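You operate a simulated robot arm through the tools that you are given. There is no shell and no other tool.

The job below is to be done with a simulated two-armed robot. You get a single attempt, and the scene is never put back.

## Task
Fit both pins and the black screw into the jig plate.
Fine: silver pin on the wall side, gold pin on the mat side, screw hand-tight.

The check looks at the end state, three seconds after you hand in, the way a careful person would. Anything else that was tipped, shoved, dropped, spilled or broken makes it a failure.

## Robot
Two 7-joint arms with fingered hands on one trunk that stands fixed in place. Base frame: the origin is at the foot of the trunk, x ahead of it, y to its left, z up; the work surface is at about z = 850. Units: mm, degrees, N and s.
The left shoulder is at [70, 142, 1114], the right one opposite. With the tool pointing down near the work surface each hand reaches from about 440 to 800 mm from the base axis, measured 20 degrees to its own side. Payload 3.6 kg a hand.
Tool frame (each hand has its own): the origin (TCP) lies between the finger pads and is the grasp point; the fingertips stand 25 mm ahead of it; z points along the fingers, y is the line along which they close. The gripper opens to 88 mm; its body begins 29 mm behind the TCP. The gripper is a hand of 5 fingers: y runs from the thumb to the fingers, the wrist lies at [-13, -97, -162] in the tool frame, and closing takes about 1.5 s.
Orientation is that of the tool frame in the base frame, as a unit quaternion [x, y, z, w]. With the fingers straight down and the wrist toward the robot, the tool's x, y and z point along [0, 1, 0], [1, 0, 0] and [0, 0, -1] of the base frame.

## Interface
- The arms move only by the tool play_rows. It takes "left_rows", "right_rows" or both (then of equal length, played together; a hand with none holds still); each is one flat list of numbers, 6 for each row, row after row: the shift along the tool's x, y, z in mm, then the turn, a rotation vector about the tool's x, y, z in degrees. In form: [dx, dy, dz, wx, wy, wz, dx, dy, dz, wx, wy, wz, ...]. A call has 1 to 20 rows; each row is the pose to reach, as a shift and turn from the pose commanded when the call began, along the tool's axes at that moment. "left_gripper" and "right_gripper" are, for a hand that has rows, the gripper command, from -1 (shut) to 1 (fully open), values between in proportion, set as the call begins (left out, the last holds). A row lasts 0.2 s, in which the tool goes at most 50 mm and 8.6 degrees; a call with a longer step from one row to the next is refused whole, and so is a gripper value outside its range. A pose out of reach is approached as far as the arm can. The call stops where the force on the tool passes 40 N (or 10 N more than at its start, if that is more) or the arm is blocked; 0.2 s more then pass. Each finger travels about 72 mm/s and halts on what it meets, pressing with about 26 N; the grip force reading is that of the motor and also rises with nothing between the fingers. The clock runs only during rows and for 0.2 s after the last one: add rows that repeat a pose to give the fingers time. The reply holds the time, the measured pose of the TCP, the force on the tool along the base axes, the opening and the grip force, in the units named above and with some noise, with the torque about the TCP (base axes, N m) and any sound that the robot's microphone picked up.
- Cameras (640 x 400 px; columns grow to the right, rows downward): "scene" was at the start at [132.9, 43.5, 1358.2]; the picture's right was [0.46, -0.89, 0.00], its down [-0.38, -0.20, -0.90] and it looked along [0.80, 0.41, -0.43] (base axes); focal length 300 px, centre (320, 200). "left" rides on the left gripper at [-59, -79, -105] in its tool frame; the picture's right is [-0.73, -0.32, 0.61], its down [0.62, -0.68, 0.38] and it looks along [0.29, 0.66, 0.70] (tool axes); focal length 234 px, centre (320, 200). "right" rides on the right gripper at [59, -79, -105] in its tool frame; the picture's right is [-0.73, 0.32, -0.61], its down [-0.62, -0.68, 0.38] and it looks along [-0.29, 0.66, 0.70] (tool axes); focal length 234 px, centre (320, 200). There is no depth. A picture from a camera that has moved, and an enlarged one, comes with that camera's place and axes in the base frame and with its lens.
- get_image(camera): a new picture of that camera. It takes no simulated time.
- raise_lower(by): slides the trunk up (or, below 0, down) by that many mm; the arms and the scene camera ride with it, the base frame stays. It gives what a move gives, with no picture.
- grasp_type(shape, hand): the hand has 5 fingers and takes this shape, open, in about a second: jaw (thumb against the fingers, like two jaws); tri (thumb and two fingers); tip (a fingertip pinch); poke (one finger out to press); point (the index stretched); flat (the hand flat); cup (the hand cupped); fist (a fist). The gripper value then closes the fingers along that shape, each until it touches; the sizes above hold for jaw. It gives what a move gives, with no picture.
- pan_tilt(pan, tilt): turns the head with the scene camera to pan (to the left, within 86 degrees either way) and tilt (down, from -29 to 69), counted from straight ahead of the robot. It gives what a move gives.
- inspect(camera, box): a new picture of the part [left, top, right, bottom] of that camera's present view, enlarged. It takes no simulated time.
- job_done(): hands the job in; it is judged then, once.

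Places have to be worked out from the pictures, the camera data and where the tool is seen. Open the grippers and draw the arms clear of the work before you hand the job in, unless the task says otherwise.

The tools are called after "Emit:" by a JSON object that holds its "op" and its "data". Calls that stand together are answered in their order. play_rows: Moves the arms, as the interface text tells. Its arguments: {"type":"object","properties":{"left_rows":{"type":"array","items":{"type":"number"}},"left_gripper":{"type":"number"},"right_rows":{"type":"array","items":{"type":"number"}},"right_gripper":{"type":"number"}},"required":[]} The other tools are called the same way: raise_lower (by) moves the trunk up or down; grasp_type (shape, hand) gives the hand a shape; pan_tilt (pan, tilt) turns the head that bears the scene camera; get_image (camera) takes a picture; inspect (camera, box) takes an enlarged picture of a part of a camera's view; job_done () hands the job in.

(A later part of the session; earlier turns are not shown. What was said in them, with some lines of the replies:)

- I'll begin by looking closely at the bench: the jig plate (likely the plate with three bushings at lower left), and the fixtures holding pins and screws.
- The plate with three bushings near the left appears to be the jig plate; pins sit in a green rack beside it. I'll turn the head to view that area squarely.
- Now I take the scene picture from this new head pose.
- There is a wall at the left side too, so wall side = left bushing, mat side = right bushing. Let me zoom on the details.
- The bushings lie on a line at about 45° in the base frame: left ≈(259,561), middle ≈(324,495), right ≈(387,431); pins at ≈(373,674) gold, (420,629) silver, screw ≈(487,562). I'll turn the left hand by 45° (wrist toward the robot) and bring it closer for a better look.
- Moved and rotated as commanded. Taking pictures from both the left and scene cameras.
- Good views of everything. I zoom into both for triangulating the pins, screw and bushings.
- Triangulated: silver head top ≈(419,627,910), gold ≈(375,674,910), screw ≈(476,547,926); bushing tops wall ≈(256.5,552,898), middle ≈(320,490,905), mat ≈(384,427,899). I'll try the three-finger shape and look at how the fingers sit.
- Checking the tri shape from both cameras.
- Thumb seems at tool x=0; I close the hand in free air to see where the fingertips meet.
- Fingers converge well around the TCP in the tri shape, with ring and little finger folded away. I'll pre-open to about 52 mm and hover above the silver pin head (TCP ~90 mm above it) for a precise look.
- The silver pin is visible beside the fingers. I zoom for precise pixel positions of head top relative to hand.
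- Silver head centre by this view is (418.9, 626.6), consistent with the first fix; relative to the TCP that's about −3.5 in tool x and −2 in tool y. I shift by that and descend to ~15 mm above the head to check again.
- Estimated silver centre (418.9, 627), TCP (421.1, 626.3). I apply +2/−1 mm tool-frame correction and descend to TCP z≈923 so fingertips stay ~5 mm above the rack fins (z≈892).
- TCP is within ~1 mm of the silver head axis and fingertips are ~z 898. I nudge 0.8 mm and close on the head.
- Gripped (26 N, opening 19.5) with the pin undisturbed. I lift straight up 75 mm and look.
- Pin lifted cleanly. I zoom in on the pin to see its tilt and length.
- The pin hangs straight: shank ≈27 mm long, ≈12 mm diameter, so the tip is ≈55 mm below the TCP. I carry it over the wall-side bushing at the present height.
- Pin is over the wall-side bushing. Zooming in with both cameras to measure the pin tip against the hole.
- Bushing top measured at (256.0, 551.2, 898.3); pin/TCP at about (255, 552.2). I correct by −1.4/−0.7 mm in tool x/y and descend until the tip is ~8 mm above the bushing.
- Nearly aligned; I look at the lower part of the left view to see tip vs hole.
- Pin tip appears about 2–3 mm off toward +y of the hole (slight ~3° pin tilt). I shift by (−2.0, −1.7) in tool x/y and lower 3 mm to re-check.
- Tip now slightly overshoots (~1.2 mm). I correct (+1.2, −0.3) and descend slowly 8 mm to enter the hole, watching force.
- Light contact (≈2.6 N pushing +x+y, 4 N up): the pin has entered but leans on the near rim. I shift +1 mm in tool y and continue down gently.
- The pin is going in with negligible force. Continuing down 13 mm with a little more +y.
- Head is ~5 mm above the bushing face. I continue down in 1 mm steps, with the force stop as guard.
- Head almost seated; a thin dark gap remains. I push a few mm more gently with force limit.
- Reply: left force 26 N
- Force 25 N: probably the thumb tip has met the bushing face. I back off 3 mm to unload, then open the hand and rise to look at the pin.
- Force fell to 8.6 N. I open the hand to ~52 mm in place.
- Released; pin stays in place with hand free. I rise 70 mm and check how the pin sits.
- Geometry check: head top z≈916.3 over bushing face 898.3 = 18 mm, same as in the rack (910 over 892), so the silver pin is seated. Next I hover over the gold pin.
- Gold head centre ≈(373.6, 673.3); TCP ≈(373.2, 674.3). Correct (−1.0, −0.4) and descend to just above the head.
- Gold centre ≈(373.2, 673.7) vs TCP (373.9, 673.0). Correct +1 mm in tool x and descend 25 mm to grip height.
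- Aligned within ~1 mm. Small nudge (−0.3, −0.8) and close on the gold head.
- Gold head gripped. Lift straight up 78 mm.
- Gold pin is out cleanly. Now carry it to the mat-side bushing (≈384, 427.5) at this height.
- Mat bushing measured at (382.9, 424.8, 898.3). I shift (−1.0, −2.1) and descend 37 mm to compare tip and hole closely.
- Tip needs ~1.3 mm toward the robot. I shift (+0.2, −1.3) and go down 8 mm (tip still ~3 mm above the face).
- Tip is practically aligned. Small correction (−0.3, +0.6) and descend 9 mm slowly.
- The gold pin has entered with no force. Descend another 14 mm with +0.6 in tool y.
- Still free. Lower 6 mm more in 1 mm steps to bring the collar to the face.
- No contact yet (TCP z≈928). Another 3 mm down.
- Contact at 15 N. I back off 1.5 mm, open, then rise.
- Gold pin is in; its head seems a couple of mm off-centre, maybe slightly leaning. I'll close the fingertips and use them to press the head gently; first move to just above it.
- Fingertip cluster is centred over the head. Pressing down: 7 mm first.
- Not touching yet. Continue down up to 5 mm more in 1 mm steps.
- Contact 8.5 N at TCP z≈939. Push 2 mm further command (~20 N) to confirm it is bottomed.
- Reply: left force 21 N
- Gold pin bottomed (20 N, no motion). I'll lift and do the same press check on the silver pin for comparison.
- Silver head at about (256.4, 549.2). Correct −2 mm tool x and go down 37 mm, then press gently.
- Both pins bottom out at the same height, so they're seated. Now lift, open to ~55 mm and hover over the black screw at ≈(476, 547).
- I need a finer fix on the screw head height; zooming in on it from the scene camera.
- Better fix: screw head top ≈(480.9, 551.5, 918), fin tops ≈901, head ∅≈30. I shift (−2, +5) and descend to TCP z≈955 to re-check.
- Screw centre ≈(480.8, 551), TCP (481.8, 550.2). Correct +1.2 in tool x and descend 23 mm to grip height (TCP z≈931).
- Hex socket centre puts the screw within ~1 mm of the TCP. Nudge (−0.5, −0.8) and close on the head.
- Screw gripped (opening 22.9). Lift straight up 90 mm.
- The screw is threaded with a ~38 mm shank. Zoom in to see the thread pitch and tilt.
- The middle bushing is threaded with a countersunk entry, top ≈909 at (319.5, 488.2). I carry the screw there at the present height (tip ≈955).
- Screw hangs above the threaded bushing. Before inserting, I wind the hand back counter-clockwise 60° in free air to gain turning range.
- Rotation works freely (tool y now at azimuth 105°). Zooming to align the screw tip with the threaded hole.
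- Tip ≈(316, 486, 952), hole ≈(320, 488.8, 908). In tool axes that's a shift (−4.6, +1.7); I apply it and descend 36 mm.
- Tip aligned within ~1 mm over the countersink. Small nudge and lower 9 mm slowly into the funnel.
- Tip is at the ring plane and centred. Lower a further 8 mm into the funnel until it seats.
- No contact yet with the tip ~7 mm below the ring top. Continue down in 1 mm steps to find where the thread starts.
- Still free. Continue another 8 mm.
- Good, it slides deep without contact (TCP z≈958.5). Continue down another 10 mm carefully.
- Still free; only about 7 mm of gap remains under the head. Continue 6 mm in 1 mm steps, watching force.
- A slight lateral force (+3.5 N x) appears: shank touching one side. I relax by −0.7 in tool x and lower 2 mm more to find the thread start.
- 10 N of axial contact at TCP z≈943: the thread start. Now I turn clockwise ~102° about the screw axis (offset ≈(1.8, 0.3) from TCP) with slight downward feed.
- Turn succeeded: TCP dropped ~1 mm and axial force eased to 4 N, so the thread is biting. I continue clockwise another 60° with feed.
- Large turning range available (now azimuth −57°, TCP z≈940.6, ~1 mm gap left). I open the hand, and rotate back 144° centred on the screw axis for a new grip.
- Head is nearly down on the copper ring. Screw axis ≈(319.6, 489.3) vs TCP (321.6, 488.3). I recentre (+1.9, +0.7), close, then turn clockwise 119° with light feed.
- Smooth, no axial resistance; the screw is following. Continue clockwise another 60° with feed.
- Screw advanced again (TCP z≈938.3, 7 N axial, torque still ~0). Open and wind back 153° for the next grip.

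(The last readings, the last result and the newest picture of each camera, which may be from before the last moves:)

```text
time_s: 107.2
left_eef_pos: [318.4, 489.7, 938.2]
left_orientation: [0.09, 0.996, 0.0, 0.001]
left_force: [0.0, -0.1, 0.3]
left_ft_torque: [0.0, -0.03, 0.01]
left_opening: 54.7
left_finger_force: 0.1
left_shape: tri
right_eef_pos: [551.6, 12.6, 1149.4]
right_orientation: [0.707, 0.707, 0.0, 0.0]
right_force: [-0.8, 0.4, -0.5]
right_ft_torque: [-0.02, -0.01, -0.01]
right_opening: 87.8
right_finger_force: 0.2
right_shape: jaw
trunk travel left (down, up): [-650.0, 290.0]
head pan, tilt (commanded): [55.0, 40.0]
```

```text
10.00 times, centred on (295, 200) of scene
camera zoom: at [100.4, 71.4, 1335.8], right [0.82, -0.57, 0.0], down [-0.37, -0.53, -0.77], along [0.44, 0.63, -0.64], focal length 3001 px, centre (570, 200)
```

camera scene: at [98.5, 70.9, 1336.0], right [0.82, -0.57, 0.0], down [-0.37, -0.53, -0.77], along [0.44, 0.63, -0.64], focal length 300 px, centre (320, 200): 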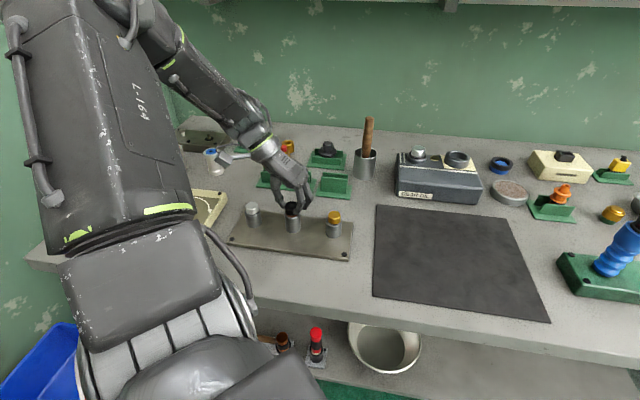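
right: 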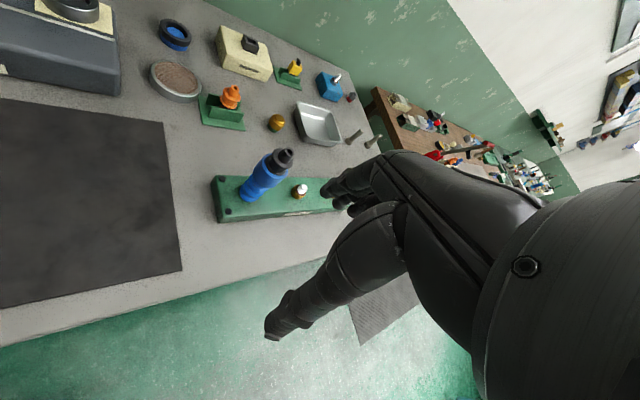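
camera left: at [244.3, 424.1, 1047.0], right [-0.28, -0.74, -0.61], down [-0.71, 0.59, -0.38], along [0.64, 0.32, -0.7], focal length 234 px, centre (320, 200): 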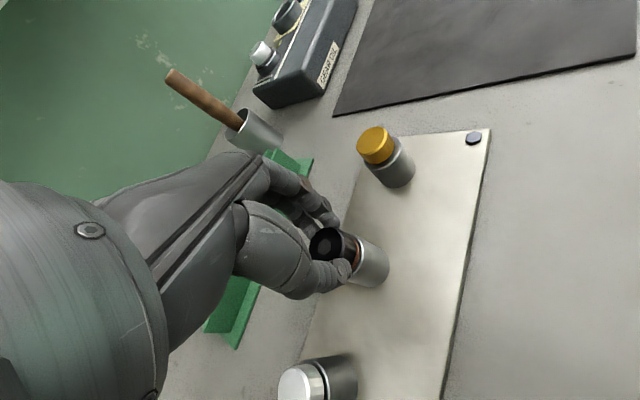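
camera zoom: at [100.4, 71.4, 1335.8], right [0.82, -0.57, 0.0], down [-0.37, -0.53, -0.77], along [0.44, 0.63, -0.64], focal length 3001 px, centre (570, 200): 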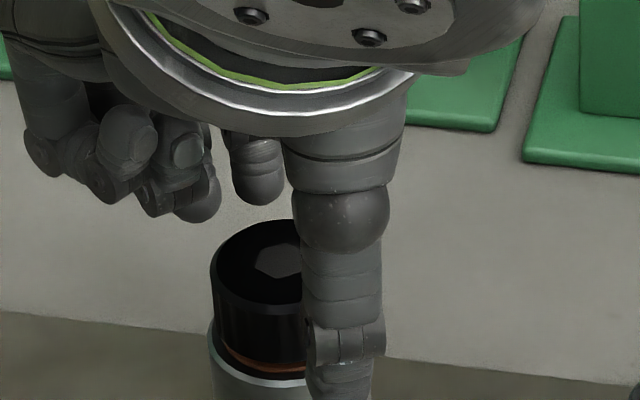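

Copper ring band is getting thin and the TCP is centred on the screw (within 0.5 mm). Close again and turn clockwise 136°.

Emit:
{"op": "play_rows", "data": {"left_rows": [0, 0, 0, 0, 0, 0, 0, 0, 0, 0, 0, 0, 0, 0, 0, 0, 0, 0, 0, 0, 0.5, 0, 0, 0, 0, 0, 0.6, 0, 0, 8.5, 0, 0, 0.7, 0, 0, 17, 0, 0, 0.8, 0, 0, 25.5, 0, 0, 0.9, 0, 0, 34, 0, 0, 1.0, 0, 0, 42.5, 0, 0, 1.1, 0, 0, 51, 0, 0, 1.2, 0, 0, 59.5, 0, 0, 1.3, 0, 0, 68, 0, 0, 1.4, 0, 0, 76.5, 0, 0, 1.5, 0, 0, 85, 0, 0, 1.6, 0, 0, 93.5, 0, 0, 1.7, 0, 0, 102, 0, 0, 1.8, 0, 0, 110.5, 0, 0, 1.9, 0, 0, 119, 0, 0, 2.0, 0, 0, 127.5, 0, 0, 2.1, 0, 0, 136], "left_gripper": -1}}

Emit:
{"op": "inspect", "data": {"camera": "left", "box": [290, 190, 390, 290]}}

Emit:
{"op": "inspect", "data": {"camera": "scene", "box": [275, 180, 315, 220]}}

```text
time_s: 111.4
left_eef_pos: [319.3, 490.7, 935.7]
left_orientation: [0.958, 0.287, 0.0, 0.001]
left_force: [4.2, 4.7, 6.6]
left_ft_torque: [0.1, -0.1, 0.1]
left_opening: 22.8
left_finger_force: 26.1
left_shape: tri
right_eef_pos: [551.5, 13.0, 1150.1]
right_orientation: [0.707, 0.707, 0.0, 0.0]
right_force: [-1.0, -0.2, -0.2]
right_ft_torque: [-0.01, 0.0, 0.0]
right_opening: 87.8
right_finger_force: 0.1
right_shape: jaw
trunk travel left (down, up): [-650.0, 290.0]
head pan, tilt (commanded): [55.0, 40.0]
```

```text
4.00 times, centred on (340, 240) of left
camera zoom: at [227.3, 523.9, 1041.2], right [-0.78, -0.13, -0.61], down [0.15, 0.91, -0.38], along [0.6, -0.39, -0.7], focal length 937 px, centre (240, 40)
```

zoom: 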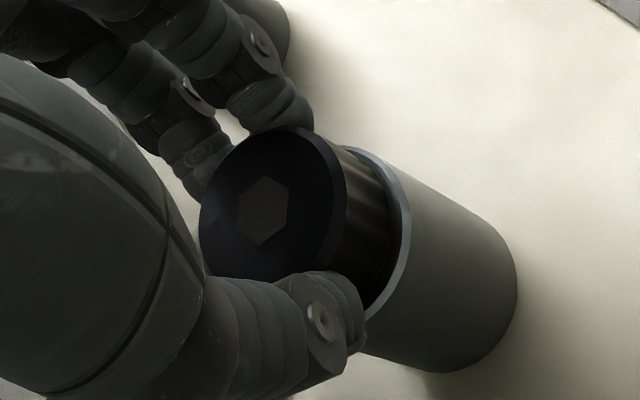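

```text
10.00 times, centred on (295, 200) of scene
camera zoom: at [100.1, 71.3, 1335.9], right [0.82, -0.57, 0.0], down [-0.37, -0.53, -0.77], along [0.44, 0.63, -0.64], focal length 3001 px, centre (570, 200)
```

zoom: 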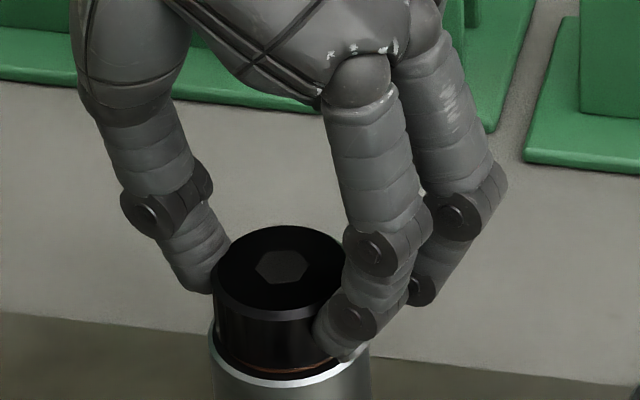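

TCP z≈936.2; copper nearly covered, torque still small. Continue clockwise another 42°.

Emit:
{"op": "play_rows", "data": {"left_rows": [0, 0, 0.3, 0, 0, 8.5, 0, 0, 0.4, 0, 0, 17, 0, 0, 0.5, 0, 0, 25.5, 0, 0, 0.6, 0, 0, 34, 0, 0, 0.7, 0, 0, 42.5, 0, 0, 0.7, 0, 0, 42.5]}}

Emit:
{"op": "inspect", "data": {"camera": "left", "box": [290, 190, 390, 290]}}

Emit:
{"op": "inspect", "data": {"camera": "scene", "box": [275, 180, 315, 220]}}

```text
time_s: 112.8
left_eef_pos: [320.1, 489.1, 936.0]
left_orientation: [0.997, -0.079, 0.0, 0.0]
left_force: [12.2, 0.5, 6.8]
left_ft_torque: [-0.02, -0.31, 0.21]
left_opening: 23.1
left_finger_force: 26.4
left_shape: tri
right_eef_pos: [552.4, 11.5, 1149.8]
right_orientation: [0.707, 0.707, 0.0, -0.001]
right_force: [0.4, 0.0, -0.4]
right_ft_torque: [0.01, -0.01, 0.01]
right_opening: 87.6
right_finger_force: 0.0
right_shape: jaw
trunk travel left (down, up): [-650.0, 290.0]
head pan, tilt (commanded): [55.0, 40.0]
```

```text
4.00 times, centred on (340, 240) of left
camera zoom: at [275.7, 577.0, 1040.8], right [-0.67, 0.43, -0.61], down [0.72, 0.57, -0.38], along [0.18, -0.69, -0.7], focal length 937 px, centre (240, 40)
```

zoom: 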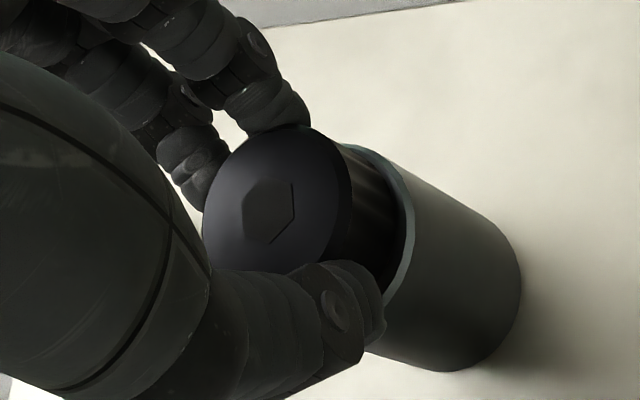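

```text
10.00 times, centred on (295, 200) of scene
camera zoom: at [102.0, 70.2, 1335.7], right [0.82, -0.57, 0.0], down [-0.37, -0.53, -0.77], along [0.44, 0.63, -0.64], focal length 3001 px, centre (570, 200)
```

zoom: 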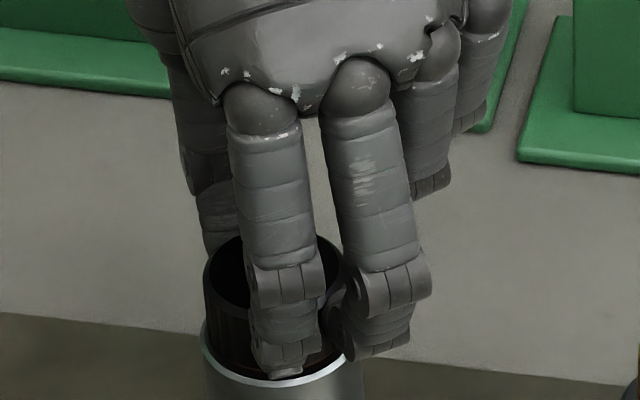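

Torque begins to rise (0.21 N m) with some side load (12 N in x from off-centre). I release, recentre (+1 mm tool x) and wind back 153°.

Emit:
{"op": "play_rows", "data": {"left_rows": [0, 0, -0.7, 0, 0, 0, 0.5, 0, -0.7, 0, 0, 0, 1, 0, -0.7, 0, 0, -8.5, 1, 0, -0.7, 0, 0, -17, 1, 0, -0.7, 0, 0, -25.5, 1, 0, -0.7, 0, 0, -34, 1, 0, -0.7, 0, 0, -42.5, 1, 0, -0.7, 0, 0, -51, 1, 0, -0.7, 0, 0, -59.5, 1, 0, -0.7, 0, 0, -68, 1, 0, -0.7, 0, 0, -76.5, 1, 0, -0.7, 0, 0, -85, 1, 0, -0.7, 0, 0, -93.5, 1, 0, -0.7, 0, 0, -102, 1, 0, -0.7, 0, 0, -110.5, 1, 0, -0.7, 0, 0, -119, 1, 0, -0.7, 0, 0, -127.5, 1, 0, -0.7, 0, 0, -136, 1, 0, -0.7, 0, 0, -144.5, 1, 0, -0.7, 0, 0, -153], "left_gripper": 0.25}}

Emit:
{"op": "inspect", "data": {"camera": "left", "box": [250, 160, 410, 290]}}

Emit:
{"op": "inspect", "data": {"camera": "scene", "box": [275, 180, 315, 220]}}

```text
time_s: 117.0
left_eef_pos: [321.1, 489.2, 935.4]
left_orientation: [0.308, 0.951, 0.0, 0.0]
left_force: [0.6, -0.2, 1.0]
left_ft_torque: [-0.01, -0.05, -0.01]
left_opening: 54.5
left_finger_force: 0.1
left_shape: tri
right_eef_pos: [551.3, 12.3, 1149.3]
right_orientation: [0.707, 0.707, -0.001, 0.0]
right_force: [-0.2, -0.5, -0.2]
right_ft_torque: [0.0, -0.01, -0.02]
right_opening: 87.5
right_finger_force: 0.0
right_shape: jaw
trunk travel left (down, up): [-650.0, 290.0]
head pan, tilt (commanded): [55.0, 40.0]
```

```text
3.08 times, centred on (330, 225) of left
camera zoom: at [322.0, 390.9, 1041.4], right [0.4, -0.69, -0.61], down [-0.9, -0.19, -0.38], along [0.15, 0.7, -0.7], focal length 720 px, centre (289, 123)
```

zoom: 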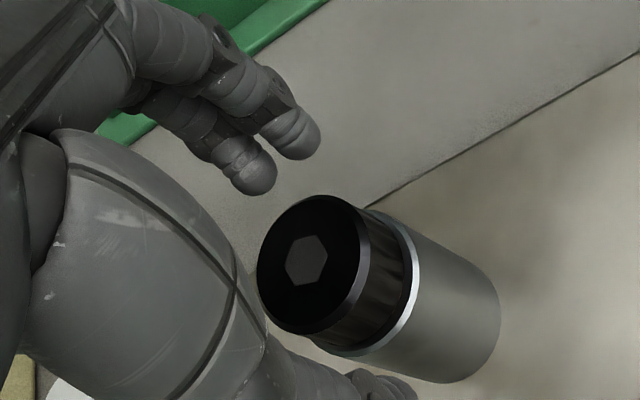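

```text
10.00 times, centred on (295, 200) of scene
camera zoom: at [100.2, 71.4, 1335.8], right [0.82, -0.57, 0.0], down [-0.37, -0.53, -0.77], along [0.44, 0.63, -0.64], focal length 3001 px, centre (570, 200)
```

zoom: 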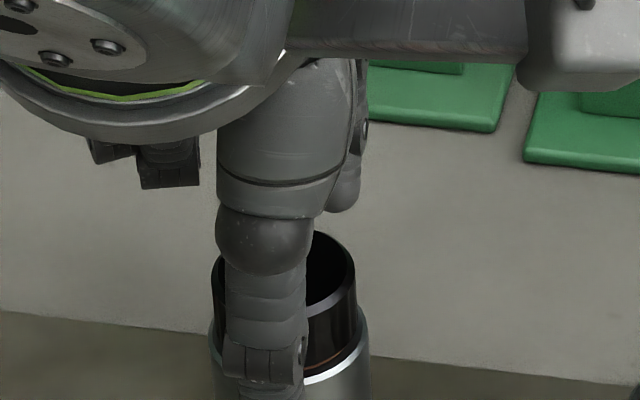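

The copper ring is now covered; nearly tight. Recentre (+0.9, +0.3), grip again and turn clockwise up to 119°, watching torque.

Emit:
{"op": "play_rows", "data": {"left_rows": [0.9, 0.3, 0, 0, 0, 0, 0.9, 0.3, 0, 0, 0, 0, 0.9, 0.3, 0, 0, 0, 0, 0.9, 0.3, 0.3, 0, 0, 0, 0.9, 0.3, 0.4, 0, 0, 8.5, 0.9, 0.3, 0.5, 0, 0, 17, 0.9, 0.3, 0.6, 0, 0, 25.5, 0.9, 0.3, 0.7, 0, 0, 34, 0.9, 0.3, 0.8, 0, 0, 42.5, 0.9, 0.3, 0.9, 0, 0, 51, 0.9, 0.3, 1.0, 0, 0, 59.5], "left_gripper": -1}}

Emit:
{"op": "inspect", "data": {"camera": "left", "box": [250, 160, 410, 290]}}

Emit:
{"op": "inspect", "data": {"camera": "scene", "box": [275, 180, 315, 220]}}

```text
time_s: 119.4
left_eef_pos: [319.4, 493.0, 935.2]
left_orientation: [0.741, 0.672, 0.0, -0.001]
left_force: [3.1, 21.3, 11.0]
left_ft_torque: [0.57, -0.21, 0.39]
left_opening: 22.4
left_finger_force: 25.8
left_shape: tri
right_eef_pos: [550.8, 15.3, 1151.6]
right_orientation: [0.707, 0.707, -0.001, 0.001]
right_force: [-0.7, -0.4, -0.4]
right_ft_torque: [0.0, -0.02, 0.01]
right_opening: 87.7
right_finger_force: 0.0
right_shape: jaw
trunk travel left (down, up): [-650.0, 290.0]
head pan, tilt (commanded): [55.0, 40.0]
```

```text
3.08 times, centred on (330, 225) of left
camera zoom: at [235.6, 443.3, 1039.3], right [-0.39, -0.69, -0.61], down [-0.62, 0.69, -0.38], along [0.68, 0.23, -0.7], focal length 720 px, centre (289, 123)
```

zoom: 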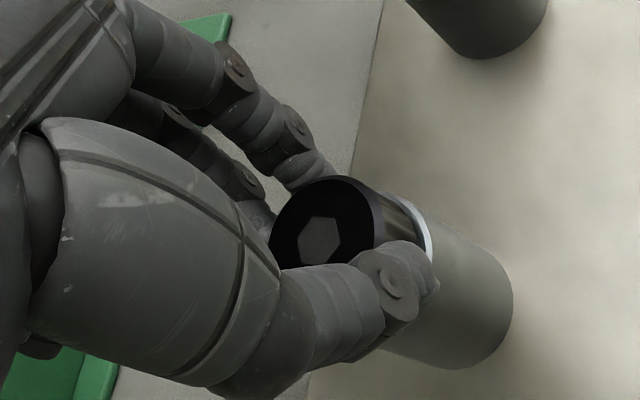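

```text
10.00 times, centred on (295, 200) of scene
camera zoom: at [99.6, 75.4, 1335.7], right [0.82, -0.57, 0.0], down [-0.37, -0.53, -0.76], along [0.44, 0.63, -0.64], focal length 3001 px, centre (570, 200)
```

zoom: 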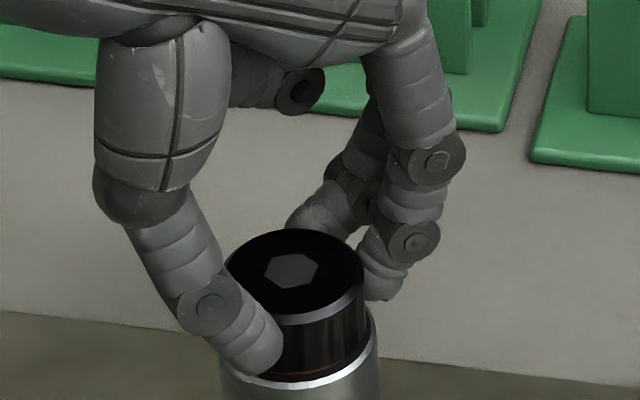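

Torque 0.39 N m with 21 N side load: screw is resisting (snug). I release to unload and look at the hex orientation and seating.

Emit:
{"op": "play_rows", "data": {"left_rows": [0, 0, -1, 0, 0, 0, 0, 0, -1, 0, 0, 0, 0, 0, -1, 0, 0, 0, 0, 0, -1, 0, 0, 0], "left_gripper": 0.25}}

Emit:
{"op": "inspect", "data": {"camera": "scene", "box": [280, 195, 305, 220]}}

Emit:
{"op": "inspect", "data": {"camera": "left", "box": [250, 160, 410, 290]}}

```text
time_s: 120.4
left_eef_pos: [317.7, 489.0, 936.4]
left_orientation: [0.74, 0.672, 0.001, 0.0]
left_force: [0.3, 1.3, -0.6]
left_ft_torque: [0.02, -0.02, -0.01]
left_opening: 54.6
left_finger_force: 0.0
left_shape: tri
right_eef_pos: [551.4, 10.9, 1150.0]
right_orientation: [0.707, 0.707, 0.0, 0.0]
right_force: [0.0, -0.6, -0.1]
right_ft_torque: [0.02, -0.01, 0.0]
right_opening: 87.8
right_finger_force: 0.1
right_shape: jaw
trunk travel left (down, up): [-650.0, 290.0]
head pan, tilt (commanded): [55.0, 40.0]
```

```text
16.00 times, centred on (292, 208) of scene
camera zoom: at [99.9, 70.3, 1335.9], right [0.82, -0.57, 0.0], down [-0.37, -0.53, -0.77], along [0.44, 0.63, -0.64], focal length 4801 px, centre (760, 80)
```

zoom: 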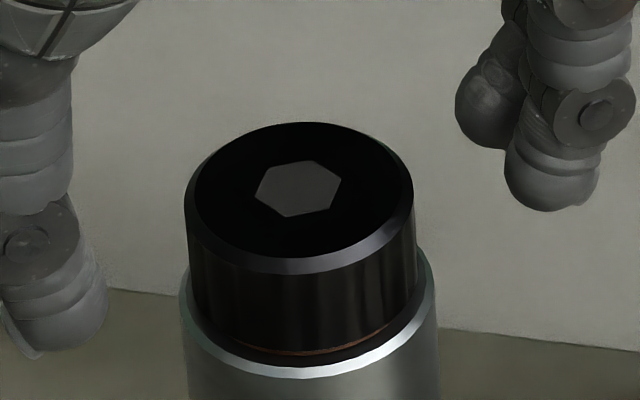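

```text
3.08 times, centred on (330, 225) of left
camera zoom: at [235.3, 438.9, 1041.5], right [-0.39, -0.69, -0.61], down [-0.62, 0.69, -0.38], along [0.68, 0.23, -0.7], focal length 720 px, centre (289, 123)
```

zoom: 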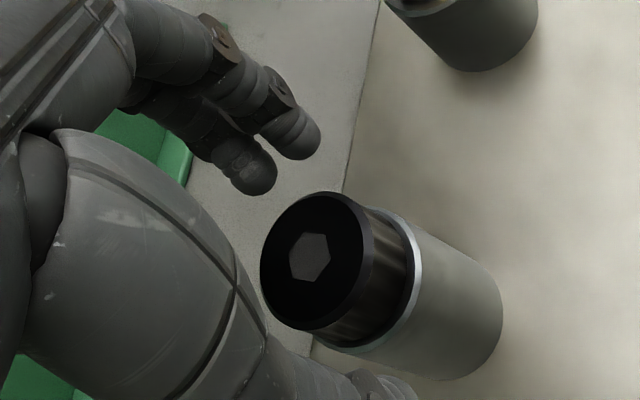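

Clear view: head sits down on the ring, hex orientation recorded. The natural grip centre is ≈1.8 mm to +x of the TCP, so I regrip with TCP offset −1.8 and turn 51° clockwise about the screw axis to test tightness.

Emit:
{"op": "play_rows", "data": {"left_rows": [-1.8, 0, 0, 0, 0, 0, -1.8, 0, 0, 0, 0, 0, -1.8, 0, 0, 0, 0, 0, -1.8, 0, 0, 0, 0, 0, -1.8, 0, 0.3, 0, 0, 0, -1.74, -0.26, 0.3, 0, 0, 8.5, -1.63, -0.51, 0.3, 0, 0, 17, -1.5, -0.75, 0.3, 0, 0, 25.5, -1.32, -0.95, 0.3, 0, 0, 34, -1.12, -1.14, 0.3, 0, 0, 42.5], "left_gripper": -1}}

Emit:
{"op": "inspect", "data": {"camera": "scene", "box": [280, 195, 305, 220]}}

Emit:
{"op": "inspect", "data": {"camera": "left", "box": [250, 160, 410, 290]}}

```text
time_s: 122.6
left_eef_pos: [319.6, 488.5, 934.9]
left_orientation: [0.934, 0.357, -0.002, 0.0]
left_force: [9.1, 7.3, 1.9]
left_ft_torque: [0.18, -0.23, 0.26]
left_opening: 22.8
left_finger_force: 26.0
left_shape: tri
right_eef_pos: [553.2, 13.6, 1148.2]
right_orientation: [0.707, 0.707, -0.001, 0.0]
right_force: [-0.2, 0.6, 1.0]
right_ft_torque: [-0.01, 0.01, 0.04]
right_opening: 87.7
right_finger_force: 0.1
right_shape: jaw
trunk travel left (down, up): [-650.0, 290.0]
head pan, tilt (commanded): [55.0, 40.0]
```

```text
16.00 times, centred on (292, 208) of scene
camera zoom: at [101.7, 72.8, 1335.6], right [0.82, -0.57, 0.0], down [-0.37, -0.53, -0.76], along [0.44, 0.63, -0.64], focal length 4801 px, centre (760, 80)
```

zoom: 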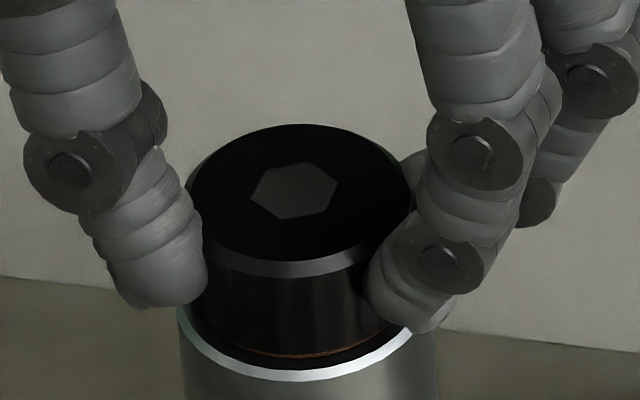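

```text
3.08 times, centred on (330, 225) of left
camera zoom: at [223.9, 509.2, 1040.1], right [-0.76, -0.25, -0.61], down [0.01, 0.92, -0.39], along [0.65, -0.3, -0.7], focal length 720 px, centre (289, 123)
```

zoom: 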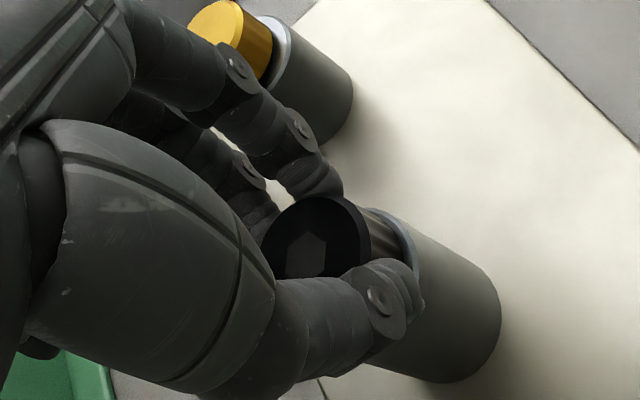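

The hex barely moved (~4°) while the hand turned 42°: fingers slip at ~0.3 N m, so the screw is snug on the copper washer. One more 34° turn from here to confirm.

Emit:
{"op": "play_rows", "data": {"left_rows": [0.3, -0.2, 0.3, 0, 0, 8.5, 0.5, -0.4, 0.3, 0, 0, 17, 0.7, -0.6, 0.3, 0, 0, 25.5, 0.9, -0.8, 0.3, 0, 0, 34]}}

Emit:
{"op": "inspect", "data": {"camera": "scene", "box": [280, 195, 305, 220]}}

```text
time_s: 123.6
left_eef_pos: [319.0, 488.6, 935.0]
left_orientation: [0.998, 0.068, -0.001, 0.001]
left_force: [5.0, -8.7, -10.7]
left_ft_torque: [-0.26, -0.33, 0.23]
left_opening: 19.5
left_finger_force: 25.3
left_shape: tri
right_eef_pos: [552.2, 11.8, 1147.9]
right_orientation: [0.707, 0.707, 0.0, 0.0]
right_force: [0.1, 0.0, -0.4]
right_ft_torque: [0.01, -0.05, 0.0]
right_opening: 87.5
right_finger_force: 0.2
right_shape: jaw
trunk travel left (down, up): [-650.0, 290.0]
head pan, tilt (commanded): [55.0, 40.0]
```

```text
16.00 times, centred on (292, 208) of scene
camera zoom: at [102.3, 70.4, 1335.6], right [0.82, -0.57, 0.0], down [-0.37, -0.53, -0.77], along [0.44, 0.63, -0.64], focal length 4801 px, centre (760, 80)
```

zoom: 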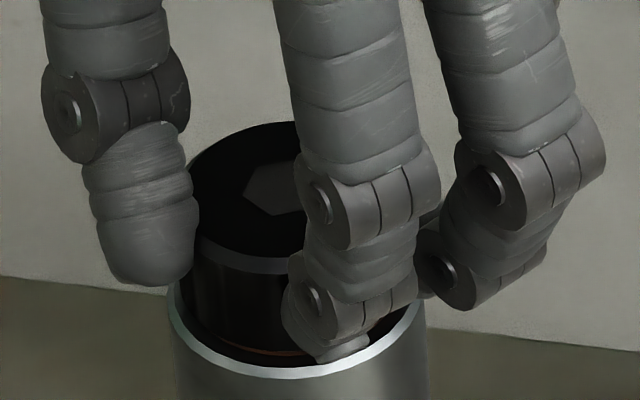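

Grip has shifted to a chord (opening 19.5) with mixed forces. I release carefully and look at the state.

Emit:
{"op": "play_rows", "data": {"left_rows": [0, 0, 0, 0, 0, 0, 0, 0, 0, 0, 0, 0, 0, 0, 0, 0, 0, 0, 0, 0, 0, 0, 0, 0], "left_gripper": 0.3}}

Emit:
{"op": "inspect", "data": {"camera": "scene", "box": [280, 195, 305, 220]}}

Emit:
{"op": "inspect", "data": {"camera": "left", "box": [250, 160, 410, 290]}}

```text
time_s: 124.6
left_eef_pos: [318.3, 489.5, 935.3]
left_orientation: [0.998, 0.07, 0.0, 0.0]
left_force: [0.1, 0.5, -0.5]
left_ft_torque: [0.0, -0.01, 0.01]
left_opening: 56.6
left_finger_force: 0.1
left_shape: tri
right_eef_pos: [550.1, 12.2, 1148.7]
right_orientation: [0.707, 0.707, 0.0, 0.0]
right_force: [0.0, 0.0, 0.0]
right_ft_torque: [0.01, -0.01, 0.02]
right_opening: 87.6
right_finger_force: 0.0
right_shape: jaw
trunk travel left (down, up): [-650.0, 290.0]
head pan, tilt (commanded): [55.0, 40.0]
```

```text
16.00 times, centred on (292, 208) of scene
camera zoom: at [99.6, 71.3, 1335.9], right [0.82, -0.57, 0.0], down [-0.37, -0.53, -0.77], along [0.44, 0.63, -0.64], focal length 4801 px, centre (760, 80)
```

zoom: 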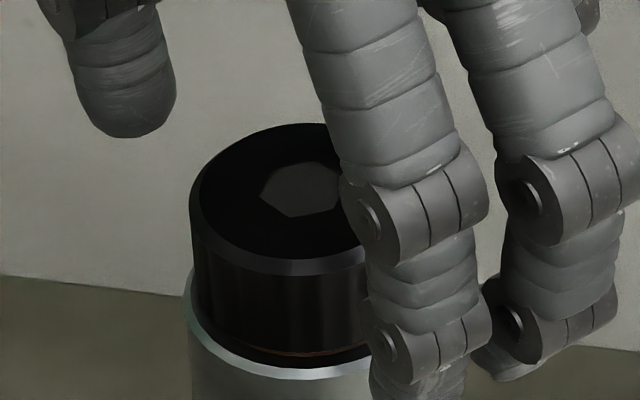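

```text
3.08 times, centred on (330, 225) of left
camera zoom: at [249.1, 560.7, 1041.2], right [-0.76, 0.22, -0.61], down [0.52, 0.76, -0.38], along [0.38, -0.61, -0.7], focal length 720 px, centre (289, 123)
```

zoom: 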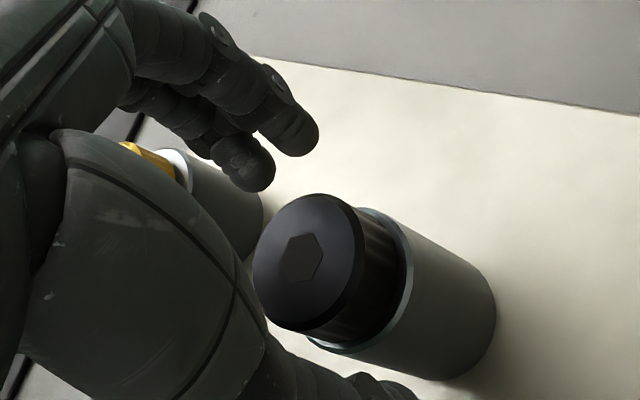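

Hex orientation is unchanged from before the last two strokes (head top solved at (319.8, 490.6, 923.2)), so the screw is stopped against its seat. I'll do one final well-centred tightening: wind back 119°.

Emit:
{"op": "play_rows", "data": {"left_rows": [0.6, 0.7, -0.5, 0, 0, -8.5, 1.2, 1.4, -0.5, 0, 0, -17, 1.84, 1.98, -0.5, 0, 0, -25.5, 1.84, 1.98, -0.5, 0, 0, -34, 1.84, 1.98, -0.5, 0, 0, -42.5, 1.84, 1.98, -0.5, 0, 0, -51, 1.84, 1.98, -0.5, 0, 0, -59.5, 1.84, 1.98, -0.5, 0, 0, -68, 1.84, 1.98, -0.5, 0, 0, -76.5, 1.84, 1.98, -0.5, 0, 0, -85, 1.84, 1.98, -0.5, 0, 0, -93.5, 1.84, 1.98, -0.5, 0, 0, -102, 1.84, 1.98, -0.5, 0, 0, -110.5, 1.84, 1.98, -0.5, 0, 0, -119, 1.84, 1.98, -0.5, 0, 0, -119], "left_gripper": 0.3}}

Emit:
{"op": "inspect", "data": {"camera": "scene", "box": [280, 195, 305, 220]}}

Emit:
{"op": "inspect", "data": {"camera": "left", "box": [250, 160, 410, 290]}}

```text
time_s: 127.8
left_eef_pos: [319.9, 488.5, 936.0]
left_orientation: [0.446, 0.895, 0.0, 0.0]
left_force: [0.1, 0.2, -0.9]
left_ft_torque: [0.02, 0.0, 0.0]
left_opening: 57.0
left_finger_force: 0.0
left_shape: tri
right_eef_pos: [551.1, 11.9, 1149.4]
right_orientation: [0.707, 0.708, 0.0, 0.0]
right_force: [-0.1, 0.4, -1.2]
right_ft_torque: [-0.02, -0.02, -0.02]
right_opening: 87.8
right_finger_force: 0.0
right_shape: jaw
trunk travel left (down, up): [-650.0, 290.0]
head pan, tilt (commanded): [55.0, 40.0]
```

```text
16.00 times, centred on (292, 208) of scene
camera zoom: at [99.9, 71.0, 1335.9], right [0.82, -0.57, 0.0], down [-0.37, -0.53, -0.77], along [0.44, 0.63, -0.64], focal length 4801 px, centre (760, 80)
```

zoom: 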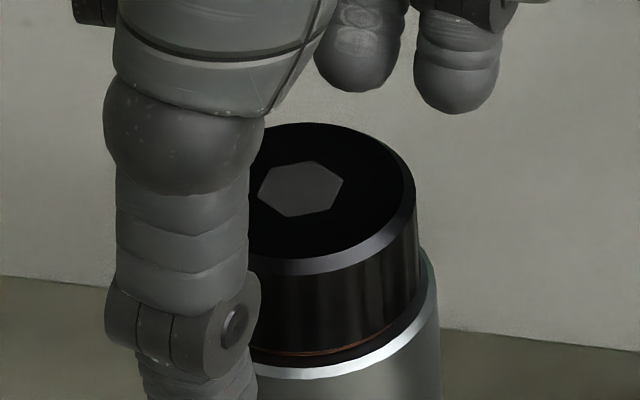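

```text
3.08 times, centred on (330, 225) of left
camera zoom: at [292.9, 393.9, 1041.7], right [0.18, -0.77, -0.61], down [-0.92, 0.09, -0.38], along [0.35, 0.63, -0.7], focal length 720 px, centre (289, 123)
```

zoom: 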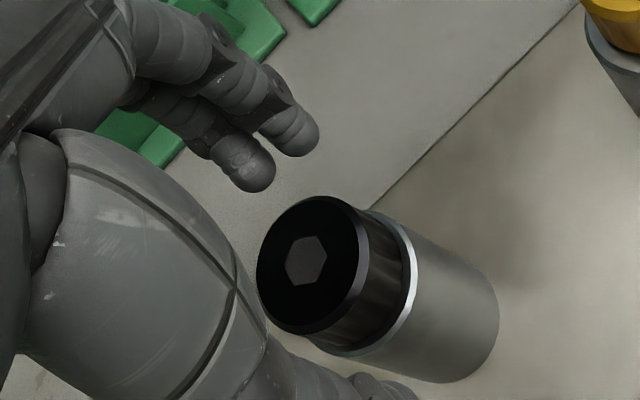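

Good centring (TCP (320.5, 488.5)). Grip and turn 42.5° clockwise about the screw axis.

Emit:
{"op": "play_rows", "data": {"left_rows": [0, 0, 0, 0, 0, 0, 0, 0, 0, 0, 0, 0, 0, 0, 0, 0, 0, 0, 0, 0, 0, 0, 0, 0, 0, 0, 0.2, 0, 0, 0, 0.06, -0.26, 0.2, 0, 0, 8.5, 0.17, -0.51, 0.2, 0, 0, 17, 0.3, -0.75, 0.2, 0, 0, 25.5, 0.48, -0.95, 0.2, 0, 0, 34, 0.68, -1.14, 0.2, 0, 0, 42.5], "left_gripper": -1}}

Emit:
{"op": "inspect", "data": {"camera": "scene", "box": [280, 195, 305, 220]}}

```text
time_s: 130.0
left_eef_pos: [319.8, 490.4, 934.8]
left_orientation: [0.741, 0.672, 0.0, 0.0]
left_force: [4.4, 14.2, 4.4]
left_ft_torque: [0.33, -0.14, 0.28]
left_opening: 22.1
left_finger_force: 26.3
left_shape: tri
right_eef_pos: [551.7, 14.4, 1149.7]
right_orientation: [0.707, 0.707, 0.0, 0.001]
right_force: [0.2, -0.4, 0.2]
right_ft_torque: [0.02, 0.01, -0.01]
right_opening: 87.4
right_finger_force: 0.0
right_shape: jaw
trunk travel left (down, up): [-650.0, 290.0]
head pan, tilt (commanded): [55.0, 40.0]
```

```text
16.00 times, centred on (292, 208) of scene
camera zoom: at [100.6, 73.6, 1335.7], right [0.82, -0.57, 0.0], down [-0.37, -0.53, -0.76], along [0.44, 0.63, -0.64], focal length 4801 px, centre (760, 80)
```

zoom: 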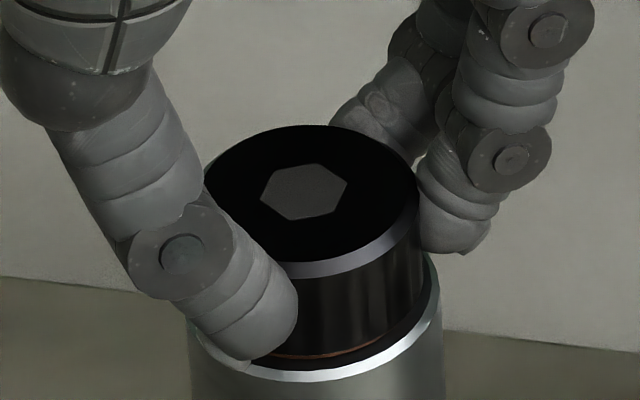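

Hex did not turn while the hand slipped at ~0.3–0.4 N m: the screw is hand-tight. Release now and rise clear.

Emit:
{"op": "play_rows", "data": {"left_rows": [0, 0, 0, 0, 0, 0, 0, 0, 0, 0, 0, 0, 0, 0, 0, 0, 0, 0, 0, 0, -0.5, 0, 0, 0, 0, 0, -6, 0, 0, 0, 0, 0, -18, 0, 0, 0, 0, 0, -36, 0, 0, 0, 0, 0, -60, 0, 0, 0, 0, 0, -90, 0, 0, 0, 0, 0, -125, 0, 0, 0, 0, 0, -160, 0, 0, 0, 0, 0, -160, 0, 0, 0], "left_gripper": 0.35}}

Emit:
{"op": "get_image", "data": {"camera": "scene"}}

Emit:
{"op": "inspect", "data": {"camera": "scene", "box": [230, 185, 360, 265]}}

Emit:
{"op": "inspect", "data": {"camera": "scene", "box": [280, 195, 305, 220]}}

Emit:
{"op": "get_image", "data": {"camera": "left"}}

```text
time_s: 132.6
left_eef_pos: [321.1, 487.0, 1094.7]
left_orientation: [0.74, 0.673, 0.0, 0.0]
left_force: [-0.5, 0.1, 0.6]
left_ft_torque: [0.02, -0.04, -0.02]
left_opening: 58.9
left_finger_force: 0.1
left_shape: tri
right_eef_pos: [552.4, 11.5, 1149.7]
right_orientation: [0.707, 0.707, 0.0, 0.0]
right_force: [0.2, 0.1, 0.5]
right_ft_torque: [0.01, 0.03, 0.03]
right_opening: 87.6
right_finger_force: 0.1
right_shape: jaw
trunk travel left (down, up): [-650.0, 290.0]
head pan, tilt (commanded): [55.0, 40.0]
```

```text
taken
camera scene: at [100.3, 71.3, 1335.8], right [0.82, -0.57, 0.0], down [-0.37, -0.53, -0.77], along [0.44, 0.63, -0.64], focal length 300 px, centre (320, 200)
```

scene: 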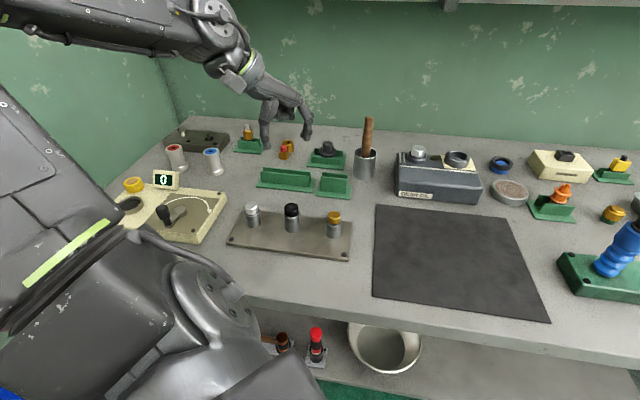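

```text
4.92 times, centred on (295, 225) of scene
camera zoom: at [100.3, 71.3, 1335.8], right [0.82, -0.57, 0.0], down [-0.37, -0.53, -0.77], along [0.44, 0.63, -0.64], focal length 1477 px, centre (443, 77)
```

zoom: 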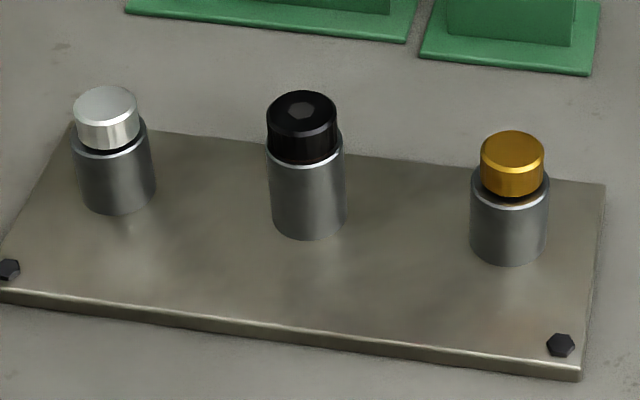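

```text
16.00 times, centred on (292, 208) of scene
camera zoom: at [100.3, 71.3, 1335.8], right [0.82, -0.57, 0.0], down [-0.37, -0.53, -0.77], along [0.44, 0.63, -0.64], focal length 4801 px, centre (760, 80)
```

zoom: 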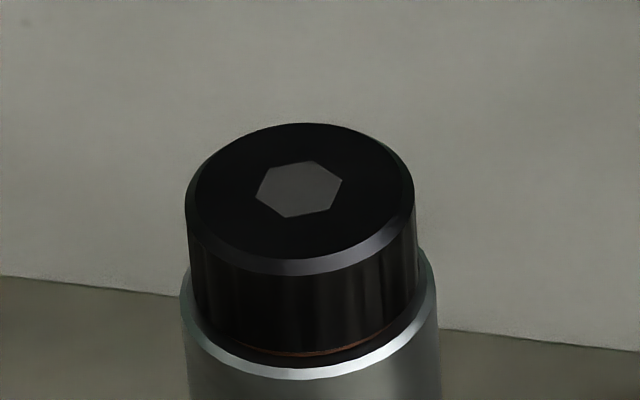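

```text
taken
camera left: at [237.1, 437.4, 1200.0], right [-0.39, -0.69, -0.61], down [-0.62, 0.69, -0.38], along [0.68, 0.23, -0.7], focal length 234 px, centre (320, 200)
```

left: 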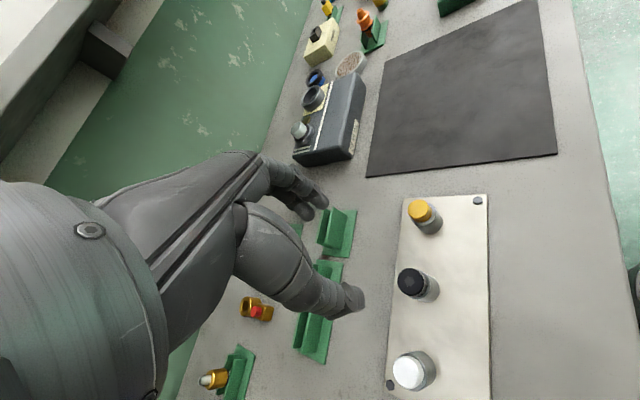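

All three parts are in. A final close look at the pins' seating before withdrawing.

Emit:
{"op": "inspect", "data": {"camera": "scene", "box": [237, 195, 267, 230]}}

Emit:
{"op": "inspect", "data": {"camera": "scene", "box": [320, 200, 350, 235]}}

Emit:
{"op": "inspect", "data": {"camera": "left", "box": [370, 180, 500, 400]}}

```text
11.43 times, centred on (252, 212) of scene
camera zoom: at [100.3, 71.3, 1335.8], right [0.82, -0.57, 0.0], down [-0.37, -0.53, -0.77], along [0.44, 0.63, -0.64], focal length 3429 px, centre (1097, 57)
```

zoom: 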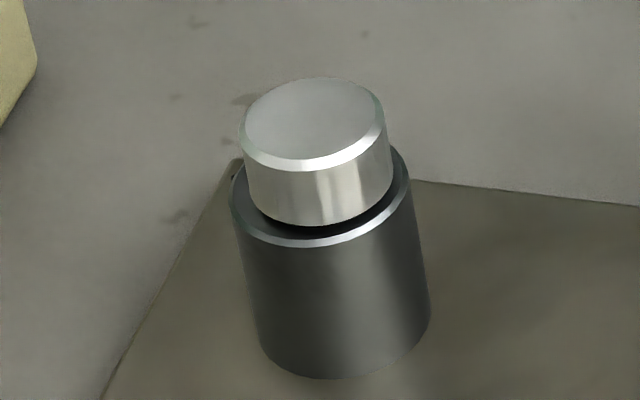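

```text
11.43 times, centred on (335, 218) of scene
camera zoom: at [100.3, 71.3, 1335.8], right [0.82, -0.57, 0.0], down [-0.37, -0.53, -0.77], along [0.44, 0.63, -0.64], focal length 3429 px, centre (149, 0)
```

zoom: 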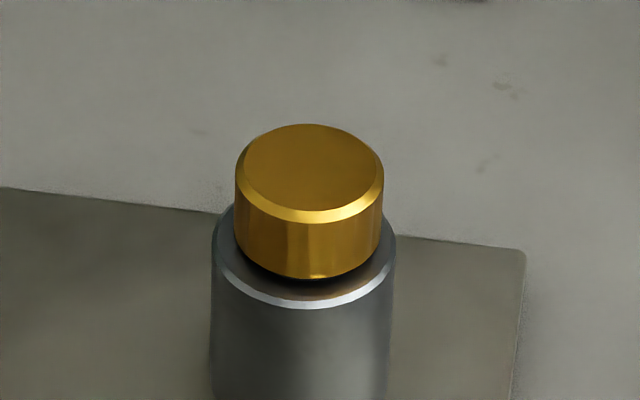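

```text
1.82 times, centred on (435, 290) of left
camera zoom: at [237.1, 437.4, 1200.0], right [-0.39, -0.69, -0.61], down [-0.62, 0.69, -0.38], along [0.68, 0.23, -0.7], focal length 426 px, centre (111, 36)
```

zoom: 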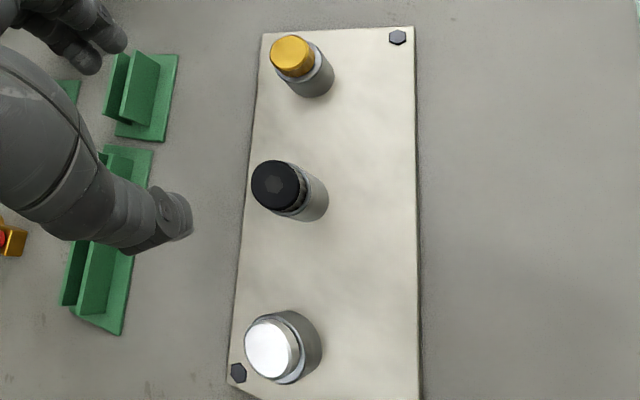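

Both pins and the screw are seated; racks and plate are undisturbed. I withdraw the left arm up and clear, opening the gripper fully.

Emit:
{"op": "play_rows", "data": {"left_rows": [0, 0, -20, 0, 0, 0, -10, 14, -45, 0, 0, 0, -25, 35, -70, 0, 0, 0, -42, 58, -95, 0, 0, 0, -56, 78, -112, 0, 0, 0, -62, 86, -118, 0, 0, -5, -62, 86, -118, 0, 0, -5, -62, 86, -118, 0, 0, -5], "left_gripper": 1}}

Emit:
{"op": "get_image", "data": {"camera": "scene"}}

Emit:
{"op": "inspect", "data": {"camera": "scene", "box": [220, 130, 380, 270]}}

Emit:
{"op": "get_image", "data": {"camera": "left"}}

```text
time_s: 134.4
left_eef_pos: [399.7, 417.6, 1212.0]
left_orientation: [0.71, 0.704, 0.0, 0.0]
left_force: [0.2, 0.0, -0.2]
left_ft_torque: [0.03, -0.03, 0.02]
left_opening: 87.6
left_finger_force: 0.0
left_shape: tri
right_eef_pos: [550.0, 12.3, 1148.5]
right_orientation: [0.707, 0.707, 0.001, 0.0]
right_force: [-0.2, -0.2, -0.5]
right_ft_torque: [0.0, 0.0, 0.01]
right_opening: 87.8
right_finger_force: 0.0
right_shape: jaw
trunk travel left (down, up): [-650.0, 290.0]
head pan, tilt (commanded): [55.0, 40.0]
```

```text
taken
camera scene: at [100.0, 71.1, 1335.8], right [0.82, -0.57, 0.0], down [-0.37, -0.53, -0.77], along [0.44, 0.63, -0.64], focal length 300 px, centre (320, 200)
```

scene: 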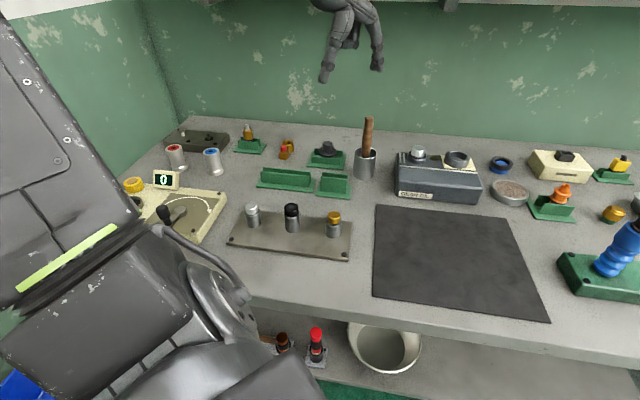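

```text
2.86 times, centred on (300, 200) of scene
camera zoom: at [100.0, 71.1, 1335.8], right [0.82, -0.57, 0.0], down [-0.37, -0.53, -0.77], along [0.44, 0.63, -0.64], focal length 857 px, centre (377, 200)
```

zoom: 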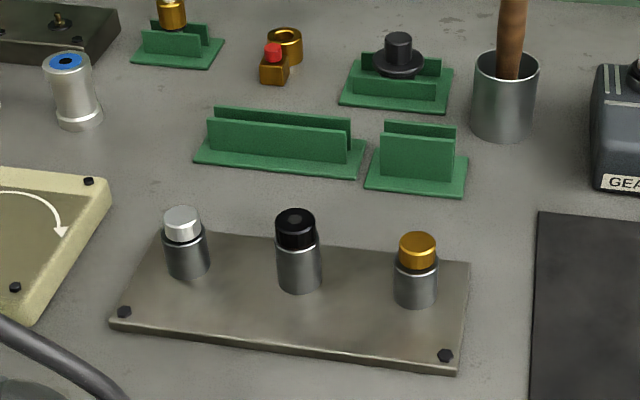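

```text
taken
camera left: at [320.9, 360.4, 1317.9], right [-0.33, -0.72, -0.61], down [-0.68, 0.63, -0.38], along [0.66, 0.28, -0.7], focal length 234 px, centre (320, 200)
```

left: 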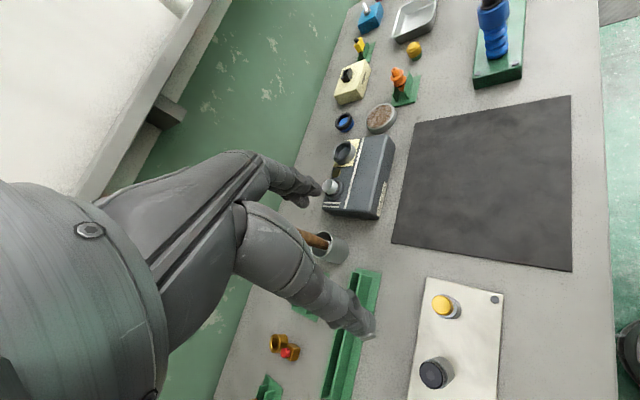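

Silver pin is in the wall-side bushing and the gold pin in the mat-side one. The screw is hand-tight in the middle. Nothing else has moved, and both arms are clear with grippers open, so I hand the job in.

Emit:
{"op": "job_done", "data": {}}

```text
The job is handed in.
```

The two pins and the screw are in the jig plate, and the job has been handed in; I don't have the check's result yet.

- **Silver pin:** it sits in the bushing nearest the left wall. I pressed down on the head with about 13 N and it did not move.
- **Gold pin:** it sits in the bushing nearest the mat. I pressed it with about 20 N and it did not move. It came to rest at about the same height as the silver one.
- **Black screw:** it is threaded into the middle bushing, with its head down on the copper ring. On the last three turns the hand slipped on the head at about 0.25–0.4 N·m and the screw did not noticeably turn, so I took it as hand-tight.

The pictures taken after I withdrew show the plate, the empty racks and everything else on the bench where they were. Both grippers are open and both arms are clear of the work.
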